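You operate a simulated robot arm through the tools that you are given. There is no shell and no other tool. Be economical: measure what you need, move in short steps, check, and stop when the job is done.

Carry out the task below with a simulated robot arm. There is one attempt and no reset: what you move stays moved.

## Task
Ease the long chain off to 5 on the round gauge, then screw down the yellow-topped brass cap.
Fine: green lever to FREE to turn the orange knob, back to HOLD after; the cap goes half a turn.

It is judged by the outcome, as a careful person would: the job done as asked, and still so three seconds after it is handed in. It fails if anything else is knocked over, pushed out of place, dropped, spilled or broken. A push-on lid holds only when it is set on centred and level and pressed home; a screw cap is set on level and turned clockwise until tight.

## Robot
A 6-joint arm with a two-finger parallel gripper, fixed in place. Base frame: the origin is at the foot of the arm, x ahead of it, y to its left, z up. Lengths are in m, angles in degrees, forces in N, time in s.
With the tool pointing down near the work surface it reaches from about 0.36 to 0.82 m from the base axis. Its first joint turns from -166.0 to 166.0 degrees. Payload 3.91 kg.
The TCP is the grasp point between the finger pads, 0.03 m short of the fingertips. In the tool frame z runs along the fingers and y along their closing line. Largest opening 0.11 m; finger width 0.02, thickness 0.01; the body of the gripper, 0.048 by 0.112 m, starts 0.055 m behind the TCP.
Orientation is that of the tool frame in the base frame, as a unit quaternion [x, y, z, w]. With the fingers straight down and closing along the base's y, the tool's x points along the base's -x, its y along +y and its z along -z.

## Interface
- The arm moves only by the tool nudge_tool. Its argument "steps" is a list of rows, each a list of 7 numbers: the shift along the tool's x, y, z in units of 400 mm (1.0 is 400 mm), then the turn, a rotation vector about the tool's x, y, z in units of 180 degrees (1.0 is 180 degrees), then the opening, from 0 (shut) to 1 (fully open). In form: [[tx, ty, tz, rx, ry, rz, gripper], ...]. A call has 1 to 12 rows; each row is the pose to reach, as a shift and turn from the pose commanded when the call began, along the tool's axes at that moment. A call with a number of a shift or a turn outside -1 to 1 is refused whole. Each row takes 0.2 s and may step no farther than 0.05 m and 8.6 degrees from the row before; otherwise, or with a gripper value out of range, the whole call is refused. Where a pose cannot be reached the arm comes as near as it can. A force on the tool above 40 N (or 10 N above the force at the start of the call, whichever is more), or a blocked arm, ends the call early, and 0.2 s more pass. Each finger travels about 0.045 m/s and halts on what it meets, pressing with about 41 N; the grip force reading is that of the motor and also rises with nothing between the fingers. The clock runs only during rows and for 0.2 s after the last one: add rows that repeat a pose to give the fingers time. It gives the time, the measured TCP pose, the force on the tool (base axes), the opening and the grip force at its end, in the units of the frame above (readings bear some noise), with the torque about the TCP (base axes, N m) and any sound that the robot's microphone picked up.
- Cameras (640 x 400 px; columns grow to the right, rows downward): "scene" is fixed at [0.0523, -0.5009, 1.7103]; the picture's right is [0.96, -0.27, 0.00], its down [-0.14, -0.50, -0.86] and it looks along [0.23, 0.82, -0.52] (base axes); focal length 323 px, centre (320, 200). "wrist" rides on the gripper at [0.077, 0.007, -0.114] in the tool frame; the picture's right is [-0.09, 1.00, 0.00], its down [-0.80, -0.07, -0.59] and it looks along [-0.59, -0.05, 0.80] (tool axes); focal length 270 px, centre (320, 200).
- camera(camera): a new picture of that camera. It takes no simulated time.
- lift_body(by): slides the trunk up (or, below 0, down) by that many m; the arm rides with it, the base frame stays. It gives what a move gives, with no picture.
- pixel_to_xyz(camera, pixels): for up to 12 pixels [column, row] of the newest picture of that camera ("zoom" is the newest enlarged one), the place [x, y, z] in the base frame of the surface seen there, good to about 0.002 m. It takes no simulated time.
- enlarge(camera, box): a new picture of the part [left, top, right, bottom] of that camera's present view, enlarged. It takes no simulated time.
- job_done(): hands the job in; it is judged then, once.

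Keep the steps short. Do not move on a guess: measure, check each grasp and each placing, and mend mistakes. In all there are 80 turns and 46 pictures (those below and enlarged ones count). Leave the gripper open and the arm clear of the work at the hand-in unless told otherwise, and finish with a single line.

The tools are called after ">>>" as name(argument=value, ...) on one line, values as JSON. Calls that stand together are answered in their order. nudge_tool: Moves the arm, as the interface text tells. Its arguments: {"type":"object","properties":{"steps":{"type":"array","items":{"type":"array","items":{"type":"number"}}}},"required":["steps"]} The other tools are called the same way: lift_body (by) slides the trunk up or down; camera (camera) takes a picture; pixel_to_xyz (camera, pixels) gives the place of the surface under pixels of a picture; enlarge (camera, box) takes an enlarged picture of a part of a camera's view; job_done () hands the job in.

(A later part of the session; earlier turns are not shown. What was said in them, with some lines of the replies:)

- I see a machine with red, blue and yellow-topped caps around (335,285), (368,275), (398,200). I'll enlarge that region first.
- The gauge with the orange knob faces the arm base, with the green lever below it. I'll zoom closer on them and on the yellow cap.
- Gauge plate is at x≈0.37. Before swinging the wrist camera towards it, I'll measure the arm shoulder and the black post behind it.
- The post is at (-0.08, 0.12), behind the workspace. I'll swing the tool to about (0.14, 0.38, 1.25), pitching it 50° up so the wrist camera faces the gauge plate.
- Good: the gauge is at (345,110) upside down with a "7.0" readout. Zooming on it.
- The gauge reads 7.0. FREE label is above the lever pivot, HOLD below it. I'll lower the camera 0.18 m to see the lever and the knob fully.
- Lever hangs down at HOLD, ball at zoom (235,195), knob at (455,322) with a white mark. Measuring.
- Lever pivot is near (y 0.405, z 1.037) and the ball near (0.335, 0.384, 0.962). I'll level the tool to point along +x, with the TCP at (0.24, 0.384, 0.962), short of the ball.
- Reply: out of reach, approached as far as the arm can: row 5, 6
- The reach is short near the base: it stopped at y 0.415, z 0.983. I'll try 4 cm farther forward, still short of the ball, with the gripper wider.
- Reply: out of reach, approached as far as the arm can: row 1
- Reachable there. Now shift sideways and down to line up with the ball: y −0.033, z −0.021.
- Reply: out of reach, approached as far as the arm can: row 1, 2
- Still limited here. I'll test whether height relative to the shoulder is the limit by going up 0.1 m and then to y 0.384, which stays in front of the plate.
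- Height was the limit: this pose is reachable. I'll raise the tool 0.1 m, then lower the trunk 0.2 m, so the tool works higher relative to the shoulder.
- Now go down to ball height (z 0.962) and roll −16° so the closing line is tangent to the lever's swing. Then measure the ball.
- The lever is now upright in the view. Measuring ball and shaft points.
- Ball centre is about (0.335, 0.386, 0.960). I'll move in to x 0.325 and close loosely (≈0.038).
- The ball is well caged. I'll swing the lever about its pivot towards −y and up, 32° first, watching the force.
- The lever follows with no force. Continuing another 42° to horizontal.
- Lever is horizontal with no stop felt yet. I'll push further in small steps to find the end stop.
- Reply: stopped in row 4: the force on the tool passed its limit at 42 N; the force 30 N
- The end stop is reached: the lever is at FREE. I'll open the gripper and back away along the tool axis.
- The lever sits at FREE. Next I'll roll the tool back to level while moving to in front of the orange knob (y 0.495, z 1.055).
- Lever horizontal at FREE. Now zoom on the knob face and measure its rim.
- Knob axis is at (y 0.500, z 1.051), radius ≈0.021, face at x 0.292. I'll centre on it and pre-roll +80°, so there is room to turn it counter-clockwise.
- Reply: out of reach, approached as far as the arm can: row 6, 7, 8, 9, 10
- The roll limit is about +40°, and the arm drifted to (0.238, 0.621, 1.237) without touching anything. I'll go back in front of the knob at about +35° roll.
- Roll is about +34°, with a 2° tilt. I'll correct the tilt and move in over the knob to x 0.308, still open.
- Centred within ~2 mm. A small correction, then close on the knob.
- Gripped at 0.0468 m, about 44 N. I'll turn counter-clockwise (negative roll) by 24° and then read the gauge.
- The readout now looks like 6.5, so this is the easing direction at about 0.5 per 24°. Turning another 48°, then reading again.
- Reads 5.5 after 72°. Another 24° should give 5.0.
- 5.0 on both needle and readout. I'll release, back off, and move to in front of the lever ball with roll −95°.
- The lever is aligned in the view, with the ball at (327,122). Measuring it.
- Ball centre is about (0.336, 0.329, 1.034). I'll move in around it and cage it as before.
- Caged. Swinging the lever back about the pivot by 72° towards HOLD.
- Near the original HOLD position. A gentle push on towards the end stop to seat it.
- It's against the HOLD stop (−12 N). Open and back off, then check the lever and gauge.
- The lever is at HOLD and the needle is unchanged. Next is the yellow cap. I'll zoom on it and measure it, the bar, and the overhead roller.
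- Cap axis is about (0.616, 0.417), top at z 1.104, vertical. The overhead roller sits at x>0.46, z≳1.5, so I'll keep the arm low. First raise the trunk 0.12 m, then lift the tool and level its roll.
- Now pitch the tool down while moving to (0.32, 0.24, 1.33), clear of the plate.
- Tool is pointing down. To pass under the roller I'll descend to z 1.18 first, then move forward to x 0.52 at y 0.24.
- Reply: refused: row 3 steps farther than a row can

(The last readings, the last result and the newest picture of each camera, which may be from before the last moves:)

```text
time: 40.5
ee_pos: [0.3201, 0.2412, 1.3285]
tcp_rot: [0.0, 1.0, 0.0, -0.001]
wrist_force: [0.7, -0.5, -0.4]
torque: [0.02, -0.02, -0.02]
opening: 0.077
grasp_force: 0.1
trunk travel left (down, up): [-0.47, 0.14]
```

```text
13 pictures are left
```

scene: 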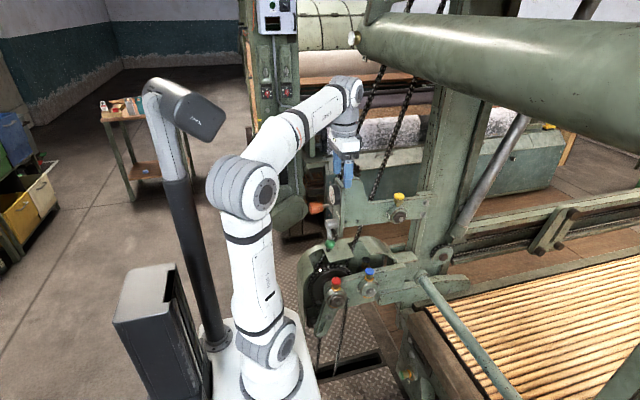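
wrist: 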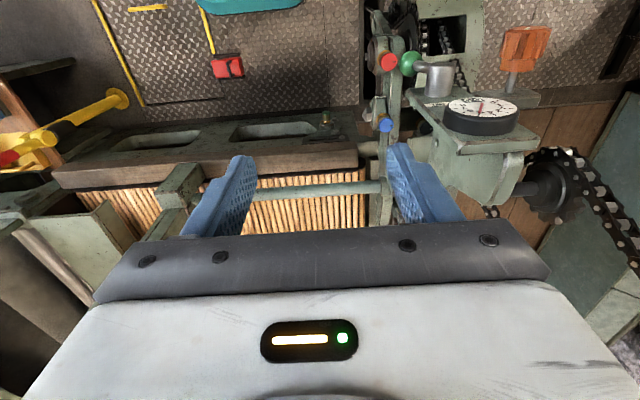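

Row spacing was too long and nothing moved. Resending with shorter rows.

>>> nudge_tool(steps=[[0, 0, 0.12, 0, 0, 0, 0.7], [0, 0, 0.24, 0, 0, 0, 0.7], [0, 0, 0.36, 0, 0, 0, 0.7], [-0.1, 0, 0.36, 0, 0, 0, 0.7], [-0.2, 0, 0.36, 0, 0, 0, 0.7], [-0.3, 0, 0.36, 0, 0, 0, 0.7], [-0.4, 0, 0.36, 0, 0, 0, 0.7], [-0.5, 0, 0.36, 0, 0, 0, 0.7]])

>>> camera(camera="scene")

```text
time: 42.3
ee_pos: [0.5209, 0.2406, 1.1836]
tcp_rot: [-0.001, 1.0, 0.0, -0.002]
wrist_force: [0.1, -0.6, -0.2]
torque: [-0.03, 0.03, 0.01]
opening: 0.077
grasp_force: 0.1
trunk travel left (down, up): [-0.47, 0.14]
```

```text
12 pictures are left
```

scene: 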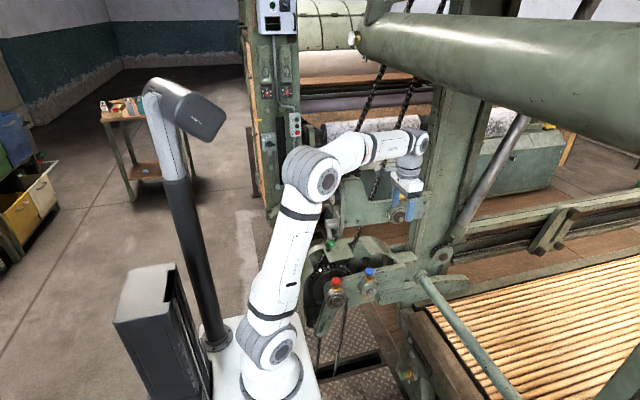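

Good clearance under the roller. Moving over the cap: (0.612, 0.415, 1.19), tips 5 cm above its top.

>>> nudge_tool(steps=[[-0.046, 0.087, -0.015, 0, 0, 0, 0.7], [-0.092, 0.174, -0.015, 0, 0, 0, 0.7], [-0.138, 0.262, -0.015, 0, 0, 0, 0.7], [-0.184, 0.349, -0.015, 0, 0, 0, 0.7], [-0.228, 0.436, -0.015, 0, 0, 0, 0.7]])

>>> camera(camera="wrist")

```text
time: 43.5
ee_pos: [0.6127, 0.4173, 1.1884]
tcp_rot: [0.0, 1.0, -0.002, -0.004]
wrist_force: [0.3, 1.7, -0.1]
torque: [-0.03, 0.05, 0.0]
opening: 0.0769
grasp_force: 0.0
trunk travel left (down, up): [-0.47, 0.14]
```

```text
11 pictures are left
```

wrist: 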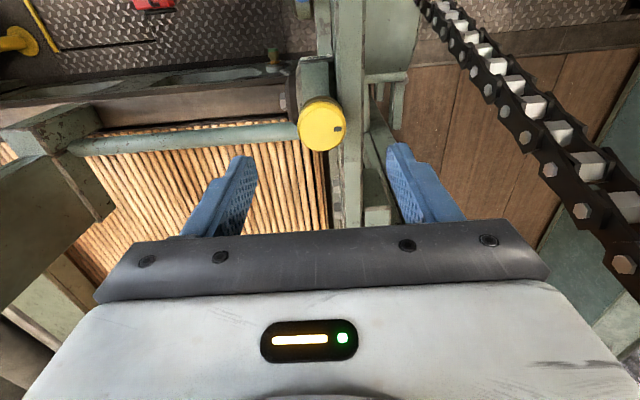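

The yellow cap is at (322,125), the bar just to its right at (355,120), the chain farther right. Measuring cap rim and bar top.

>>> pixel_to_xyz(camera="wrist", pixels=[[322, 123], [302, 123], [342, 123], [322, 106], [322, 146], [337, 129], [350, 120], [350, 100], [360, 130], [316, 80], [550, 140], [350, 160]])

```text
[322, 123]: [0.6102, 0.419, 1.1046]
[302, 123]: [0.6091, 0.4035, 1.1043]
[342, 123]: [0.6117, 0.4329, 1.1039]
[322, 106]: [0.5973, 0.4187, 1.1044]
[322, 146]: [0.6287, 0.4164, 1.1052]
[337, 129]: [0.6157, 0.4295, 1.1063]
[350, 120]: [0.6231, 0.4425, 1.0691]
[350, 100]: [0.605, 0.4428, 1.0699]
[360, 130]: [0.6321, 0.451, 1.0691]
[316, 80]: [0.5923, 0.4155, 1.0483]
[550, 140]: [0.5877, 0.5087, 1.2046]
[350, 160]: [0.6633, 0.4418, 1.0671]
```

Bar top is at z 1.069 and the cap spans up to 1.104, centre (0.613, 0.4186). I'll pre-roll −90°, keeping the camera away from the chain, in a first half of 45°.

>>> nudge_tool(steps=[[0, 0.003, 0, 0, 0, -0.042, 0.7], [0, 0.003, 0, 0, 0, -0.083, 0.7], [0, 0.003, 0, 0, 0, -0.125, 0.7], [0, 0.003, 0, 0, 0, -0.167, 0.7], [0, 0.003, 0, 0, 0, -0.208, 0.7], [0, 0.003, 0, 0, 0, -0.25, 0.7]])

>>> nudge_tool(steps=[[0, 0, 0, 0, 0, -0.042, 0.7], [0, 0, 0, 0, 0, -0.083, 0.7], [0, 0, 0, 0, 0, -0.125, 0.7], [0, 0, 0, 0, 0, -0.167, 0.7], [0, 0, 0, 0, 0, -0.208, 0.7], [0, 0, 0, 0, 0, -0.25, 0.7]])

>>> camera(camera="wrist")

```text
time: 44.9
ee_pos: [0.6116, 0.4148, 1.1901]
tcp_rot: [-0.384, 0.923, 0.0, 0.0]
wrist_force: [-1.0, -0.2, 0.8]
torque: [0.0, -0.04, 0.02]
opening: 0.0773
grasp_force: 0.1
trunk travel left (down, up): [-0.47, 0.14]
```

```text
time: 46.3
ee_pos: [0.6108, 0.4157, 1.1886]
tcp_rot: [0.709, -0.706, 0.002, 0.0]
wrist_force: [-0.1, 0.4, -0.4]
torque: [0.0, 0.04, 0.03]
opening: 0.0772
grasp_force: 0.0
trunk travel left (down, up): [-0.47, 0.14]
```

```text
10 pictures are left
```

wrist: 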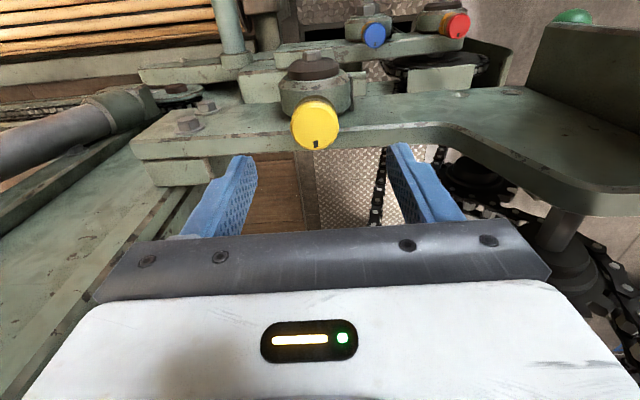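

Measuring the cap edges from this side to refine the centre.

>>> pixel_to_xyz(camera="wrist", pixels=[[293, 122], [338, 122], [315, 105], [315, 122], [315, 145], [300, 122], [330, 122]])

```text
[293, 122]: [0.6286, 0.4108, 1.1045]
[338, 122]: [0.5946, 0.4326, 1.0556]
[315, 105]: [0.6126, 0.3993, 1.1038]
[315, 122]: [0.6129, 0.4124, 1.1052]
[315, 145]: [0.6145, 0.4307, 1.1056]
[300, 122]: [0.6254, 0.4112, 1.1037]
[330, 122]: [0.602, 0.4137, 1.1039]
```

Centre refined to (0.6125, 0.417). Descending to z 1.108 (tips 9 mm above the bar) and closing on the cap.

>>> nudge_tool(steps=[[-0.003, -0.004, 0.07, 0, 0, 0, 0.7], [-0.003, -0.004, 0.14, 0, 0, 0, 0.7], [-0.003, -0.004, 0.2, 0, 0, 0, 0.7], [-0.003, -0.004, 0.2, 0, 0, 0, 0.2], [-0.003, -0.004, 0.2, 0, 0, 0, 0.2], [-0.003, -0.004, 0.2, 0, 0, 0, 0.2], [-0.003, -0.004, 0.2, 0, 0, 0, 0.2]])

>>> camera(camera="wrist")

```text
time: 47.9
ee_pos: [0.6165, 0.4207, 1.1514]
tcp_rot: [0.708, -0.706, -0.003, 0.022]
wrist_force: [0.0, -0.2, 0.2]
torque: [0.0, 0.03, 0.0]
opening: 0.0223
grasp_force: 0.1
out of reach, approached as far as the arm can: row 1, 2, 3, 4, 5, 6, 7
trunk travel left (down, up): [-0.47, 0.14]
```

```text
9 pictures are left
```

wrist: 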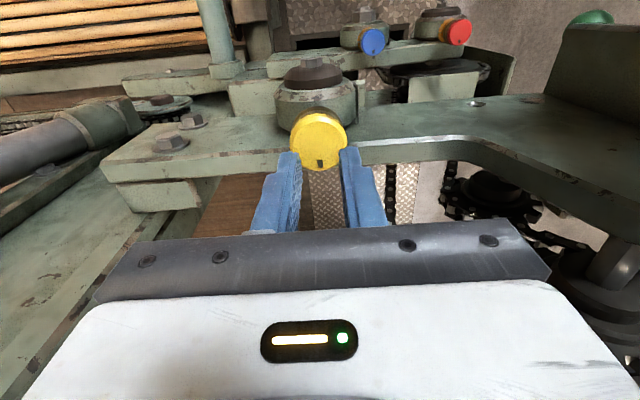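

The arm can't go that low from this trunk height. The fingers closed in air above the cap (z 1.151, no contact). I'll open, return level at z 1.19, then use the trunk to descend.

>>> nudge_tool(steps=[[0.012, 0.0135, -0.05, 0.0113, -0.0085, 0, 0.7], [0.012, 0.0135, -0.096, 0.0113, -0.0085, 0, 0.7], [0.012, 0.0135, -0.096, 0.0113, -0.0085, 0, 0.7], [0.012, 0.0135, -0.096, 0.0113, -0.0085, 0, 0.7]])

```text
time: 48.9
ee_pos: [0.6089, 0.4136, 1.2033]
tcp_rot: [-0.707, 0.707, -0.002, 0.015]
wrist_force: [0.4, 0.6, -0.4]
torque: [0.01, -0.02, -0.01]
opening: 0.077
grasp_force: 0.1
out of reach, approached as far as the arm can: row 1, 2, 3, 4
trunk travel left (down, up): [-0.47, 0.14]
```

It's tilted slightly and near some joint limit at −90° roll. I'll level it and roll back 30° to see whether that frees it.

>>> nudge_tool(steps=[[-0.0045, -0.004, 0.037, -0.0076, 0.0059, 0.0, 0.7], [-0.0045, -0.004, 0.037, -0.0076, 0.0059, 0.042, 0.7], [-0.0045, -0.004, 0.037, -0.0076, 0.0059, 0.083, 0.7], [-0.0045, -0.004, 0.037, -0.0076, 0.0059, 0.125, 0.7], [-0.0045, -0.004, 0.037, -0.0076, 0.0059, 0.167, 0.7], [-0.0045, -0.004, 0.037, -0.0076, 0.0059, 0.167, 0.7]])

```text
time: 50.3
ee_pos: [0.6099, 0.4153, 1.1896]
tcp_rot: [-0.499, 0.866, 0.005, 0.005]
wrist_force: [-0.1, -0.5, 0.8]
torque: [0.0, 0.02, 0.0]
opening: 0.0768
grasp_force: 0.0
trunk travel left (down, up): [-0.47, 0.14]
```

Level and reachable at roll −60°. A small centring correction, then descend 8 cm with the trunk, fingers straddling the cap.

>>> nudge_tool(steps=[[-0.007, -0.0035, 0.0, 0.0011, 0.0043, 0.0, 0.7], [-0.007, -0.0035, 0.0, 0.0011, 0.0043, 0.0, 0.7]])

>>> lift_body(by=-0.05)

>>> camera(camera="wrist")

```text
time: 50.9
ee_pos: [0.6128, 0.4174, 1.1869]
tcp_rot: [-0.5, 0.866, 0.0, 0.003]
wrist_force: [0.2, -0.3, 0.9]
torque: [-0.01, 0.0, -0.01]
opening: 0.077
grasp_force: 0.1
trunk travel left (down, up): [-0.47, 0.14]
```

```text
time: 51.5
ee_pos: [0.6117, 0.4183, 1.1723]
tcp_rot: [-0.499, 0.866, 0.003, 0.013]
wrist_force: [0.8, -1.1, 7.5]
torque: [0.12, 0.37, 0.0]
opening: 0.0765
grasp_force: 0.0
trunk travel left (down, up): [-0.446, 0.164]
stopped: the force on the tool passed its limit at 61 N (the readings are from after the stop); the commanded pose is now the measured one
```

```text
8 pictures are left
```

wrist: 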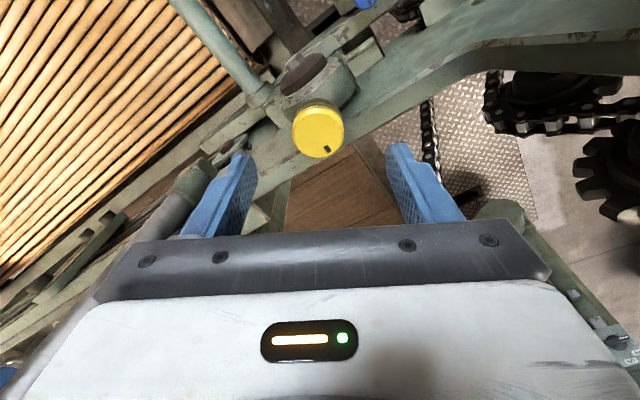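

Contact: something on the arm touched after 2.4 cm of descent. I'll lift the trunk back and look from the scene camera.

>>> lift_body(by=0.03)

>>> enlarge(camera="scene", box=[280, 90, 460, 260])

```text
time: 52.2
ee_pos: [0.6121, 0.4176, 1.2013]
tcp_rot: [-0.501, 0.865, 0.002, 0.011]
wrist_force: [0.7, 0.1, 0.5]
torque: [-0.06, -0.03, 0.0]
opening: 0.0768
grasp_force: 0.1
trunk travel left (down, up): [-0.476, 0.134]
```

```text
2.35 times, centred on (370, 175) of scene
```

zoom: 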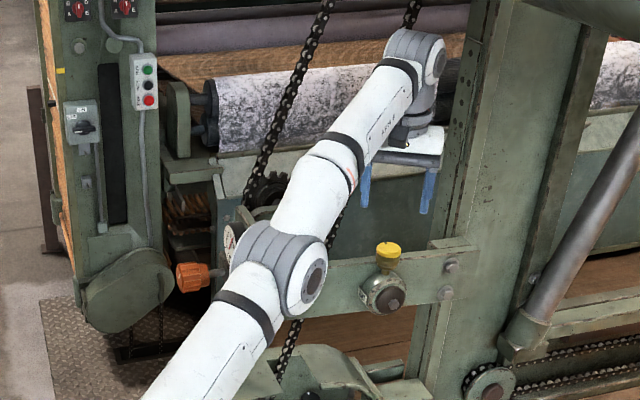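

The elbow is leaning low near the gauge plate, so the shoulder is too low for this reach. I'll retreat the way I came, then raise the trunk so the forearm comes from above.

>>> nudge_tool(steps=[[0.1, -0.0044, 0, 0, 0, 0, 0.7], [0.2, -0.009, 0, 0, 0, 0, 0.7], [0.3, -0.013, 0, 0, 0, 0, 0.7], [0.4, -0.018, 0, 0, 0, 0, 0.7], [0.4975, -0.022, 0, 0, 0, 0, 0.7], [0.541, 0.054, 0, 0, 0, 0, 0.7], [0.585, 0.13, 0, 0, 0, 0, 0.7], [0.629, 0.205, 0, 0, 0, 0, 0.7], [0.6725, 0.281, 0, 0, 0, 0, 0.7]])

>>> lift_body(by=0.13)

```text
time: 54.2
ee_pos: [0.3788, 0.2415, 1.1946]
tcp_rot: [-0.501, 0.865, 0.002, 0.011]
wrist_force: [-0.5, 0.5, 0.2]
torque: [0.01, 0.0, 0.02]
opening: 0.0769
grasp_force: 0.0
out of reach, approached as far as the arm can: row 1, 2
trunk travel left (down, up): [-0.476, 0.134]
```

```text
time: 55.8
ee_pos: [0.3798, 0.2411, 1.3258]
tcp_rot: [-0.5, 0.866, 0.003, 0.013]
wrist_force: [-0.1, 0.4, 0.3]
torque: [0.05, 0.01, 0.01]
opening: 0.0772
grasp_force: 0.1
trunk travel left (down, up): [-0.606, 0.004]
```

Lower the tool to z 1.19 again, with a small tilt fix, and go forward to x 0.52, y 0.24.

>>> nudge_tool(steps=[[0.003, 0.001, 0.113, -0.0025, 0.0081, 0, 0.7], [0.006, 0.002, 0.226, -0.0025, 0.0081, 0, 0.7], [0.009, 0.003, 0.34, -0.0025, 0.0081, 0, 0.7], [-0.035, -0.073, 0.34, -0.0025, 0.0081, 0, 0.7], [-0.079, -0.149, 0.34, -0.0025, 0.0081, 0, 0.7], [-0.123, -0.225, 0.34, -0.0025, 0.0081, 0, 0.7], [-0.166, -0.3, 0.34, -0.0025, 0.0081, 0, 0.7]])

```text
time: 57.4
ee_pos: [0.5203, 0.2397, 1.1908]
tcp_rot: [-0.5, 0.866, -0.001, 0.0]
wrist_force: [-0.8, 0.2, -0.4]
torque: [0.0, 0.02, -0.01]
opening: 0.077
grasp_force: 0.1
trunk travel left (down, up): [-0.606, 0.004]
```

Level, on target. Now over the cap.

>>> nudge_tool(steps=[[-0.1, 0.0044, 0, 0, 0, 0, 0.7], [-0.2, 0.009, 0, 0, 0, 0, 0.7], [-0.3, 0.013, 0, 0, 0, 0, 0.7], [-0.4, 0.018, 0, 0, 0, 0, 0.7], [-0.499, 0.022, 0, 0, 0, 0, 0.7]])

>>> enlarge(camera="scene", box=[280, 90, 460, 260])

```text
time: 58.6
ee_pos: [0.612, 0.4179, 1.1894]
tcp_rot: [-0.499, 0.866, -0.001, -0.002]
wrist_force: [-0.2, 1.2, 0.3]
torque: [-0.01, 0.02, 0.0]
opening: 0.077
grasp_force: 0.0
trunk travel left (down, up): [-0.606, 0.004]
```

```text
2.35 times, centred on (370, 175) of scene
```

zoom: 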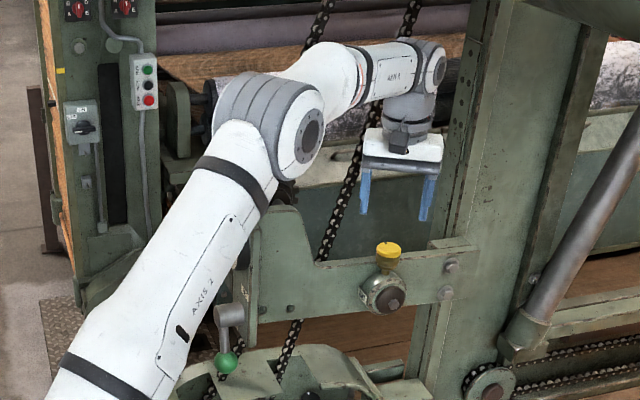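

Much better posture, and the lever is still at HOLD. I'll pre-roll 25° more (to −85°) and descend to z 1.13 first to confirm reach.

>>> nudge_tool(steps=[[0, 0, 0, 0, 0, -0.046, 0.7], [0, 0, 0, 0, 0, -0.092, 0.7], [0, 0, 0, 0, 0, -0.139, 0.7], [0, 0, 0.08, 0, 0, -0.139, 0.7], [0, 0, 0.15, 0, 0, -0.139, 0.7]])

>>> camera(camera="wrist")

>>> pixel_to_xyz(camera="wrist", pixels=[[290, 165], [310, 165], [330, 165], [345, 165], [320, 140], [320, 190], [320, 200], [320, 130]])

```text
time: 59.8
ee_pos: [0.6123, 0.4179, 1.1295]
tcp_rot: [-0.676, 0.737, -0.001, 0.0]
wrist_force: [0.4, -0.2, 0.8]
torque: [0.02, 0.02, 0.02]
opening: 0.0769
grasp_force: 0.1
trunk travel left (down, up): [-0.606, 0.004]
```

```text
5 pictures are left
```

wrist: 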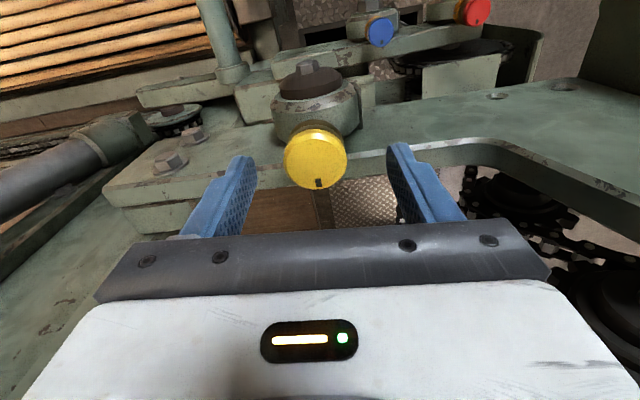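

```text
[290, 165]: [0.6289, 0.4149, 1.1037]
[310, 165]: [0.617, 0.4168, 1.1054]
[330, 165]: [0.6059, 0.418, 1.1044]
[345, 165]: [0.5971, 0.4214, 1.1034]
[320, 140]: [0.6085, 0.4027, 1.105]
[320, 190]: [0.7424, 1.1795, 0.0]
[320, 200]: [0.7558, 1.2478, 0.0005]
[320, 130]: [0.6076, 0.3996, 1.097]
```

Reachable and level. The cap's black tick is at (319,183), pointing +y. Descend to z 1.108 and close.

>>> nudge_tool(steps=[[0, -0.0025, 0.03, 0, 0, 0, 0.7], [0, -0.0025, 0.054, 0, 0, 0, 0.7], [0, -0.0025, 0.054, 0, 0, 0, 0.25], [0, -0.0025, 0.054, 0, 0, 0, 0.2], [0, -0.0025, 0.054, 0, 0, 0, 0.2], [0, -0.0025, 0.054, 0, 0, 0, 0.2]])

```text
time: 61.2
ee_pos: [0.6148, 0.4172, 1.1089]
tcp_rot: [-0.676, 0.737, -0.001, 0.0]
wrist_force: [11.8, 0.8, 2.1]
torque: [0.22, -0.06, -0.03]
opening: 0.0375
grasp_force: 44.5
trunk travel left (down, up): [-0.606, 0.004]
```

Gripped (0.0375 m, 44 N) with about 12 N sideways. I'll ease 1.5 mm towards +x and turn clockwise 45°, checking the force.

>>> nudge_tool(steps=[[0, -0.004, 0, 0, 0, 0, 0.2], [0, -0.004, 0, 0, 0, 0.042, 0.2], [0, -0.004, 0, 0, 0, 0.083, 0.2], [0, -0.004, 0, 0, 0, 0.125, 0.2], [0, -0.004, 0, 0, 0, 0.167, 0.2], [0, -0.004, 0, 0, 0, 0.208, 0.2], [0, -0.004, 0, 0, 0, 0.25, 0.2]])

>>> camera(camera="wrist")

```text
time: 62.2
ee_pos: [0.6116, 0.4095, 1.1088]
tcp_rot: [-0.545, 0.838, -0.004, -0.009]
wrist_force: [-10.6, -18.7, 7.1]
torque: [-0.37, -0.55, 1.19]
opening: 0.0373
grasp_force: 45.0
trunk travel left (down, up): [-0.606, 0.004]
stopped in row 4: the force on the tool passed its limit at 57 N (the readings are from after the stop); the commanded pose is now the measured one
```

```text
4 pictures are left
```

wrist: 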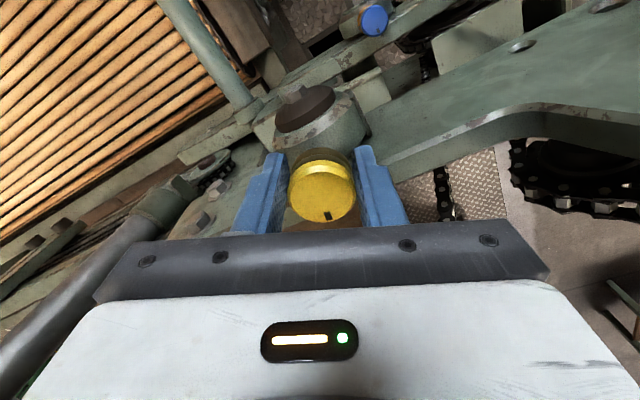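

It stopped at 57 N after about 19°, and the tool slid ~8 mm towards −y. I need to know whether the cap turned, so I'll measure the tick direction and cap rim.

>>> pixel_to_xyz(camera="wrist", pixels=[[328, 216], [321, 192], [300, 192], [342, 192], [321, 172], [365, 160], [380, 160], [275, 165], [345, 150], [395, 190]])

```text
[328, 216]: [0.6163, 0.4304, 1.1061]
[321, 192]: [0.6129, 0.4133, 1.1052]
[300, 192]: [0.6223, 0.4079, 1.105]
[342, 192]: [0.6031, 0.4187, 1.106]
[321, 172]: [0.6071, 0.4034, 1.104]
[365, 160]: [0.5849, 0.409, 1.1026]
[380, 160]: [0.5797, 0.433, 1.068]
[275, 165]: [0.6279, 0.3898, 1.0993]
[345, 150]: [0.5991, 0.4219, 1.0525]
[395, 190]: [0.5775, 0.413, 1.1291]
```

The cap barely moved (≤6°), so the pads rolled on it. I'll open, recentre at (0.6145, 0.417), level, return to −85° roll, grip a little deeper, and then turn more slowly.

>>> nudge_tool(steps=[[0, 0, 0, 0, 0, 0, 0.6], [0, 0, 0, 0, 0, 0, 0.6], [-0.01, 0, 0.004, 0.001, -0.0062, -0.035, 0.6], [-0.02, 0.001, 0.009, 0.001, -0.0062, -0.07, 0.6], [-0.02, 0.001, 0.009, 0.001, -0.0062, -0.106, 0.6]])

```text
time: 62.9
ee_pos: [0.6181, 0.4062, 1.1085]
tcp_rot: [-0.55, 0.835, -0.003, -0.004]
wrist_force: [9.4, -23.7, 3.5]
torque: [0.73, 0.36, 0.61]
opening: 0.0569
grasp_force: 0.1
trunk travel left (down, up): [-0.606, 0.004]
stopped in row 3: the force on the tool passed its limit at 41 N (the readings are from after the stop); the commanded pose is now the measured one
```

Even open, something still pushes the tool towards −y, and the torque puts the contact about 3 cm above the TCP. I need to look before moving.

>>> enlarge(camera="scene", box=[360, 130, 440, 220])

```text
4.44 times, centred on (400, 175) of scene
```

zoom: 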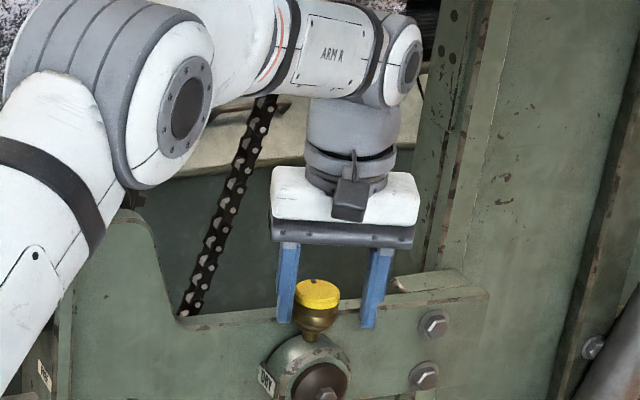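

Measuring the hand, chain, column and cap in this picture.

>>> pixel_to_xyz(camera="zoom", pixels=[[245, 160], [200, 270], [262, 110], [275, 235], [410, 240], [440, 150], [425, 260], [287, 310], [368, 315], [318, 290], [450, 285], [395, 60]])

```text
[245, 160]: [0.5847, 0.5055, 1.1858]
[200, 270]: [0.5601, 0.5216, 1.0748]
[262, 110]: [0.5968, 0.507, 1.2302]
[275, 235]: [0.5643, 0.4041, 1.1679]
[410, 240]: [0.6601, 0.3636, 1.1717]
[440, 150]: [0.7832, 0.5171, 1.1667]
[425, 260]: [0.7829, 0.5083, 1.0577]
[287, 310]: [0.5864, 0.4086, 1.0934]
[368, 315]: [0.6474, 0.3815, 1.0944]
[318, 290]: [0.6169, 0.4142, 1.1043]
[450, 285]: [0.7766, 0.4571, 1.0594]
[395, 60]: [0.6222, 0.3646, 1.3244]
```

The open left finger is simply pressing on the cap, because the tool was displaced about 1 cm. I'll open wide and recentre on the cap.

>>> nudge_tool(steps=[[0, 0, 0, 0, 0, 0, 0.9], [0, 0, 0, 0, 0, 0, 0.9], [0, 0, 0, 0, 0, 0, 0.9], [-0.006, 0.012, 0, 0, -0.0032, 0, 0.9], [-0.014, 0.022, 0, 0, -0.0032, 0, 0.9], [-0.023, 0.026, 0, 0, -0.0032, 0, 0.9]])

```text
time: 63.4
ee_pos: [0.6247, 0.4001, 1.1071]
tcp_rot: [-0.548, 0.836, -0.006, -0.003]
wrist_force: [19.5, -32.8, 0.5]
torque: [1.0, 0.61, 0.91]
opening: 0.0832
grasp_force: 0.0
trunk travel left (down, up): [-0.606, 0.004]
stopped in row 2: the force on the tool passed its limit at 42 N (the readings are from after the stop); the commanded pose is now the measured one
```

Opening outward also pushes the tool, so there's an obstruction just behind the fingers at y≳0.43 (the bar's side). With the closing line along x there is room for only small swings. I'll rotate back to −85° and rise straight up off the cap.

>>> nudge_tool(steps=[[0, 0, 0, 0, 0, -0.035, 0.75], [0, 0, 0, 0, 0, -0.07, 0.75], [0, 0, 0, 0, 0, -0.106, 0.75], [0, 0, -0.07, 0, 0, -0.106, 0.75], [0, 0, -0.14, 0, 0, -0.106, 0.75]])

```text
time: 64.5
ee_pos: [0.618, 0.4096, 1.1628]
tcp_rot: [-0.682, 0.732, -0.005, -0.005]
wrist_force: [0.4, 0.1, -0.4]
torque: [0.02, 0.01, -0.03]
opening: 0.0826
grasp_force: 0.1
trunk travel left (down, up): [-0.606, 0.004]
```

Free again, no force. Now centre with the pads biased 5 mm towards −y, roll to −106°, and descend to z 1.107 with a 0.055 opening.

>>> nudge_tool(steps=[[-0.003, 0.002, 0, 0, -0.0045, -0.037, 0.5], [-0.006, 0.0045, 0, 0, -0.0045, -0.074, 0.5], [-0.006, 0.0045, 0, 0, -0.0045, -0.111, 0.5], [-0.006, 0.0045, 0.05, 0, -0.0045, -0.111, 0.5], [-0.006, 0.0045, 0.1, 0, -0.0045, -0.111, 0.5], [-0.006, 0.0045, 0.1395, 0, -0.0045, -0.111, 0.5]])

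```text
time: 66.0
ee_pos: [0.6165, 0.4109, 1.1104]
tcp_rot: [0.798, -0.602, 0.0, -0.003]
wrist_force: [1.4, -2.9, 9.0]
torque: [0.19, -0.39, -0.12]
opening: 0.0553
grasp_force: 0.1
trunk travel left (down, up): [-0.606, 0.004]
```

Slight upward contact (9 N) at the +x finger tip, so I'll raise 4 mm and start at −100°. Then grip and turn clockwise 24°.

>>> nudge_tool(steps=[[-0.0001, 0.0013, -0.008, 0, 0, 0.033, 0.5], [-0.0001, 0.0013, -0.008, 0, 0, 0.033, 0.2], [-0.0001, 0.0013, -0.008, 0, 0, 0.033, 0.2], [-0.0001, 0.0013, -0.008, 0, 0, 0.033, 0.2], [-0.0004, 0.003, -0.008, 0, 0, 0.078, 0.2], [-0.0009, 0.0047, -0.008, 0, 0, 0.122, 0.2], [-0.0017, 0.0063, -0.008, 0, 0, 0.167, 0.2]])

```text
time: 67.5
ee_pos: [0.613, 0.4116, 1.1109]
tcp_rot: [-0.614, 0.789, 0.002, 0.0]
wrist_force: [-7.8, -5.0, -5.4]
torque: [0.9, -0.77, 0.07]
opening: 0.0377
grasp_force: 44.9
trunk travel left (down, up): [-0.606, 0.004]
```

The tool turned 24° with low force while gripping. Now a ratchet cycle: open slightly, swing back 25.5°, regrip, turn clockwise 25.5°.

>>> nudge_tool(steps=[[0, 0, 0, 0, 0, 0, 0.46], [0, 0, 0, 0, 0, 0, 0.46], [-0.0001, -0.0018, 0, 0, 0, -0.0472, 0.46], [-0.0005, -0.0036, 0, 0, 0, -0.0944, 0.46], [-0.0012, -0.0053, 0, 0, 0, -0.1417, 0.46], [-0.0012, -0.0053, 0, 0, 0, -0.1417, 0.2], [-0.0012, -0.0053, 0, 0, 0, -0.1417, 0.2], [-0.0012, -0.0053, 0, 0, 0, -0.1417, 0.2], [-0.0005, -0.0036, 0, 0, 0, -0.0944, 0.2], [-0.0001, -0.0018, 0, 0, 0, -0.0472, 0.2], [0, 0, 0, 0, 0, 0, 0.2]])

>>> enlarge(camera="wrist", box=[260, 120, 400, 240])

```text
time: 70.0
ee_pos: [0.6136, 0.4114, 1.1109]
tcp_rot: [-0.614, 0.79, 0.001, -0.001]
wrist_force: [-8.5, -2.3, -6.5]
torque: [1.0, -0.68, 0.05]
opening: 0.038
grasp_force: 44.8
trunk travel left (down, up): [-0.606, 0.004]
```

```text
3.33 times, centred on (330, 180) of wrist
```

zoom: 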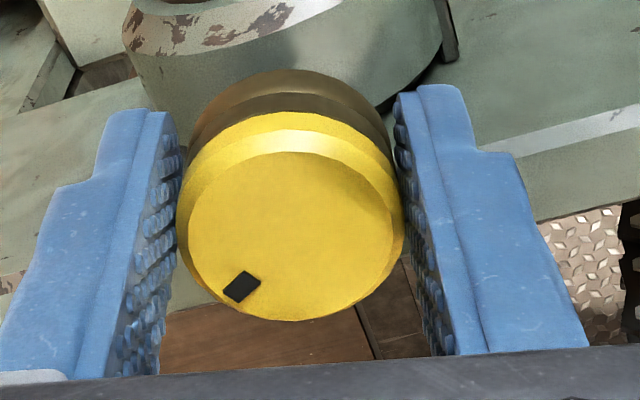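

The cap turned: the tick is now about 50° clockwise of where it started. Repeating the ratchet cycle.

>>> nudge_tool(steps=[[0, 0, 0, 0, 0, 0, 0.46], [0, 0, 0, 0, 0, 0, 0.46], [-0.0001, -0.0018, 0, 0, 0, -0.0472, 0.46], [-0.0005, -0.0036, 0, 0, 0, -0.0944, 0.46], [-0.0012, -0.0053, 0, 0, 0, -0.1417, 0.46], [-0.0012, -0.0053, 0, 0, 0, -0.1417, 0.2], [-0.0012, -0.0053, 0, 0, 0, -0.1417, 0.2], [-0.0012, -0.0053, 0, 0, 0, -0.1417, 0.2], [-0.0005, -0.0036, 0, 0, 0, -0.0944, 0.2], [-0.0001, -0.0018, 0, 0, 0, -0.0472, 0.2], [0, 0, 0, 0, 0, 0, 0.2]])

>>> nudge_tool(steps=[[0, 0, 0, 0, 0, 0, 0.46], [0, 0, 0, 0, 0, 0, 0.46], [-0.0001, -0.0018, 0, 0, 0, -0.0472, 0.46], [-0.0005, -0.0036, 0, 0, 0, -0.0944, 0.46], [-0.0012, -0.0053, 0, 0, 0, -0.1417, 0.46], [-0.0012, -0.0053, 0, 0, 0, -0.1417, 0.2], [-0.0012, -0.0053, 0, 0, 0, -0.1417, 0.2], [-0.0012, -0.0053, 0, 0, 0, -0.1417, 0.2], [-0.0005, -0.0036, 0, 0, 0, -0.0944, 0.2], [-0.0001, -0.0018, 0, 0, 0, -0.0472, 0.2], [0, 0, 0, 0, 0, 0, 0.2]])

```text
time: 72.3
ee_pos: [0.6134, 0.4111, 1.1113]
tcp_rot: [-0.613, 0.79, 0.001, 0.0]
wrist_force: [-7.9, -1.5, -4.2]
torque: [0.94, -0.64, 0.05]
opening: 0.0375
grasp_force: 44.4
trunk travel left (down, up): [-0.606, 0.004]
```

```text
time: 74.8
ee_pos: [0.6126, 0.412, 1.112]
tcp_rot: [-0.613, 0.79, 0.001, 0.0]
wrist_force: [-7.9, -2.6, -4.4]
torque: [0.79, -0.17, 0.05]
opening: 0.0371
grasp_force: 45.1
trunk travel left (down, up): [-0.606, 0.004]
```

Both strokes clean, about 101° total. Two more.

>>> nudge_tool(steps=[[0, 0, 0, 0, 0, 0, 0.46], [0, 0, 0, 0, 0, 0, 0.46], [-0.0001, -0.0018, 0, 0, 0, -0.0472, 0.46], [-0.0005, -0.0036, 0, 0, 0, -0.0944, 0.46], [-0.0012, -0.0053, 0, 0, 0, -0.1417, 0.46], [-0.0012, -0.0053, 0, 0, 0, -0.1417, 0.2], [-0.0012, -0.0053, 0, 0, 0, -0.1417, 0.2], [-0.0012, -0.0053, 0, 0, 0, -0.1417, 0.2], [-0.0005, -0.0036, 0, 0, 0, -0.0944, 0.2], [-0.0001, -0.0018, 0, 0, 0, -0.0472, 0.2], [0, 0, 0, 0, 0, 0, 0.2]])

>>> nudge_tool(steps=[[0, 0, 0, 0, 0, 0, 0.46], [0, 0, 0, 0, 0, 0, 0.46], [-0.0001, -0.0018, 0, 0, 0, -0.0472, 0.46], [-0.0005, -0.0036, 0, 0, 0, -0.0944, 0.46], [-0.0012, -0.0053, 0, 0, 0, -0.1417, 0.46], [-0.0012, -0.0053, 0, 0, 0, -0.1417, 0.2], [-0.0012, -0.0053, 0, 0, 0, -0.1417, 0.2], [-0.0012, -0.0053, 0, 0, 0, -0.1417, 0.2], [-0.0005, -0.0036, 0, 0, 0, -0.0944, 0.2], [-0.0001, -0.0018, 0, 0, 0, -0.0472, 0.2], [0, 0, 0, 0, 0, 0, 0.2]])

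```text
time: 77.2
ee_pos: [0.6137, 0.4107, 1.111]
tcp_rot: [-0.614, 0.79, 0.001, 0.0]
wrist_force: [-6.3, 0.2, -1.0]
torque: [0.98, -0.54, 0.03]
opening: 0.0371
grasp_force: 45.0
trunk travel left (down, up): [-0.606, 0.004]
```

```text
time: 79.5
ee_pos: [0.6158, 0.4114, 1.1098]
tcp_rot: [-0.613, 0.79, 0.002, -0.001]
wrist_force: [-9.6, -1.6, -6.9]
torque: [0.69, -0.29, 0.08]
opening: 0.0376
grasp_force: 45.4
trunk travel left (down, up): [-0.606, 0.004]
```

About 152° by now. One more stroke, then a picture of the tick.

>>> nudge_tool(steps=[[0, 0, 0, 0, 0, 0, 0.46], [0, 0, 0, 0, 0, 0, 0.46], [-0.0001, -0.0018, 0, 0, 0, -0.0472, 0.46], [-0.0005, -0.0036, 0, 0, 0, -0.0944, 0.46], [-0.0012, -0.0053, 0, 0, 0, -0.1417, 0.46], [-0.0012, -0.0053, 0, 0, 0, -0.1417, 0.2], [-0.0012, -0.0053, 0, 0, 0, -0.1417, 0.2], [-0.0012, -0.0053, 0, 0, 0, -0.1417, 0.2], [-0.0005, -0.0036, 0, 0, 0, -0.0944, 0.2], [-0.0001, -0.0018, 0, 0, 0, -0.0472, 0.2], [0, 0, 0, 0, 0, 0, 0.2]])

>>> enlarge(camera="wrist", box=[260, 120, 400, 240])

>>> pixel_to_xyz(camera="zoom", pixels=[[292, 235], [210, 235], [375, 235], [292, 170], [292, 300]])

```text
time: 82.0
ee_pos: [0.6139, 0.411, 1.1108]
tcp_rot: [-0.613, 0.79, 0.0, -0.001]
wrist_force: [-9.5, -1.5, -6.2]
torque: [0.94, -0.64, 0.03]
opening: 0.0375
grasp_force: 44.7
trunk travel left (down, up): [-0.606, 0.004]
```

```text
3.33 times, centred on (330, 180) of wrist
```

zoom: 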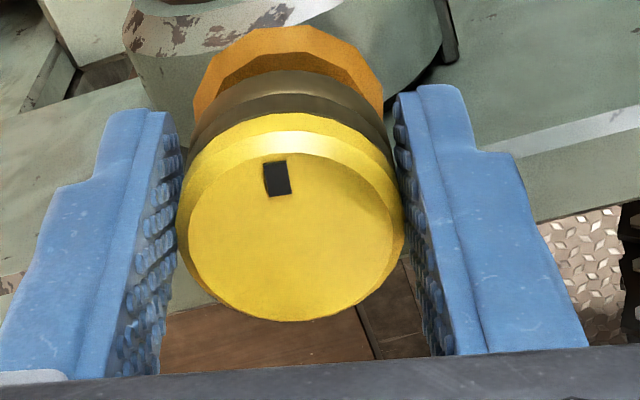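

```text
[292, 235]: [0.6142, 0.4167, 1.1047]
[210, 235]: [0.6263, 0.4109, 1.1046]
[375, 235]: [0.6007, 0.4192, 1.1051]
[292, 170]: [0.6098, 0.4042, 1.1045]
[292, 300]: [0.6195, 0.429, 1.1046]
```

The cap is home: the tick points −y (≈180° turned) and an orange grease ring has squeezed out below. I'll open slightly, rise 8 cm, and retreat the way I came.

>>> nudge_tool(steps=[[0, 0, 0, 0, 0, 0, 0.46], [0, 0, 0, 0, 0, 0, 0.46], [0, 0, -0.1, 0, 0, 0, 0.46], [0, 0, -0.2, 0, 0, 0, 0.46], [0.093, 0.023, -0.2, 0, 0, 0, 0.8], [0.187, 0.046, -0.2, 0, 0, 0, 0.8], [0.28, 0.069, -0.2, 0, 0, 0, 0.8], [0.374, 0.092, -0.2, 0, 0, 0, 0.8], [0.467, 0.115, -0.2, 0, 0, 0, 0.8]])

```text
time: 84.0
ee_pos: [0.5239, 0.2426, 1.1899]
tcp_rot: [-0.614, 0.789, 0.002, 0.0]
wrist_force: [0.9, -0.6, 0.4]
torque: [0.02, 0.02, -0.02]
opening: 0.088
grasp_force: 0.0
trunk travel left (down, up): [-0.606, 0.004]
```

Clear of the cap. Going back to the starting area, then one last picture of the gauge, lever and cap.

>>> nudge_tool(steps=[[0.057, 0.072, 0, 0, 0, 0, 0.9], [0.114, 0.145, 0, 0, 0, 0, 0.9], [0.17, 0.217, 0, 0, 0, 0, 0.9], [0.227, 0.289, 0, 0, 0, 0, 0.9], [0.227, 0.289, -0.1, 0, 0, 0, 0.9], [0.227, 0.289, -0.2, 0, 0, 0, 0.9], [0.227, 0.289, -0.3, 0, 0, 0, 0.9]])

>>> enlarge(camera="scene", box=[320, 165, 420, 255])

```text
time: 85.5
ee_pos: [0.3902, 0.1811, 1.3121]
tcp_rot: [-0.615, 0.789, 0.0, 0.0]
wrist_force: [-0.5, -0.1, -0.1]
torque: [-0.02, -0.01, -0.04]
opening: 0.0989
grasp_force: 0.1
trunk travel left (down, up): [-0.606, 0.004]
```

```text
4.44 times, centred on (370, 210) of scene
```

zoom: 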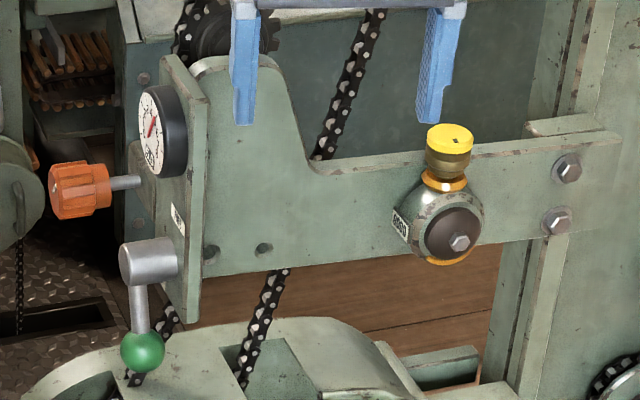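

The needle is still at 5, the lever hangs at HOLD, and the cap is screwed down. Its label changed from DRY and grease shows around it. The gripper is open and clear, so I'm handing in.

>>> job_done()

```text
The job is handed in.
```

The chain is eased off to 5 on the round gauge with the green lever back at HOLD, and the yellow-topped cap is screwed down about half a turn; on the way the arm bumped something once (61 N, probably the gauge plate) and the fingers pushed on the cap and bar at about 40–57 N, with nothing seen moved.
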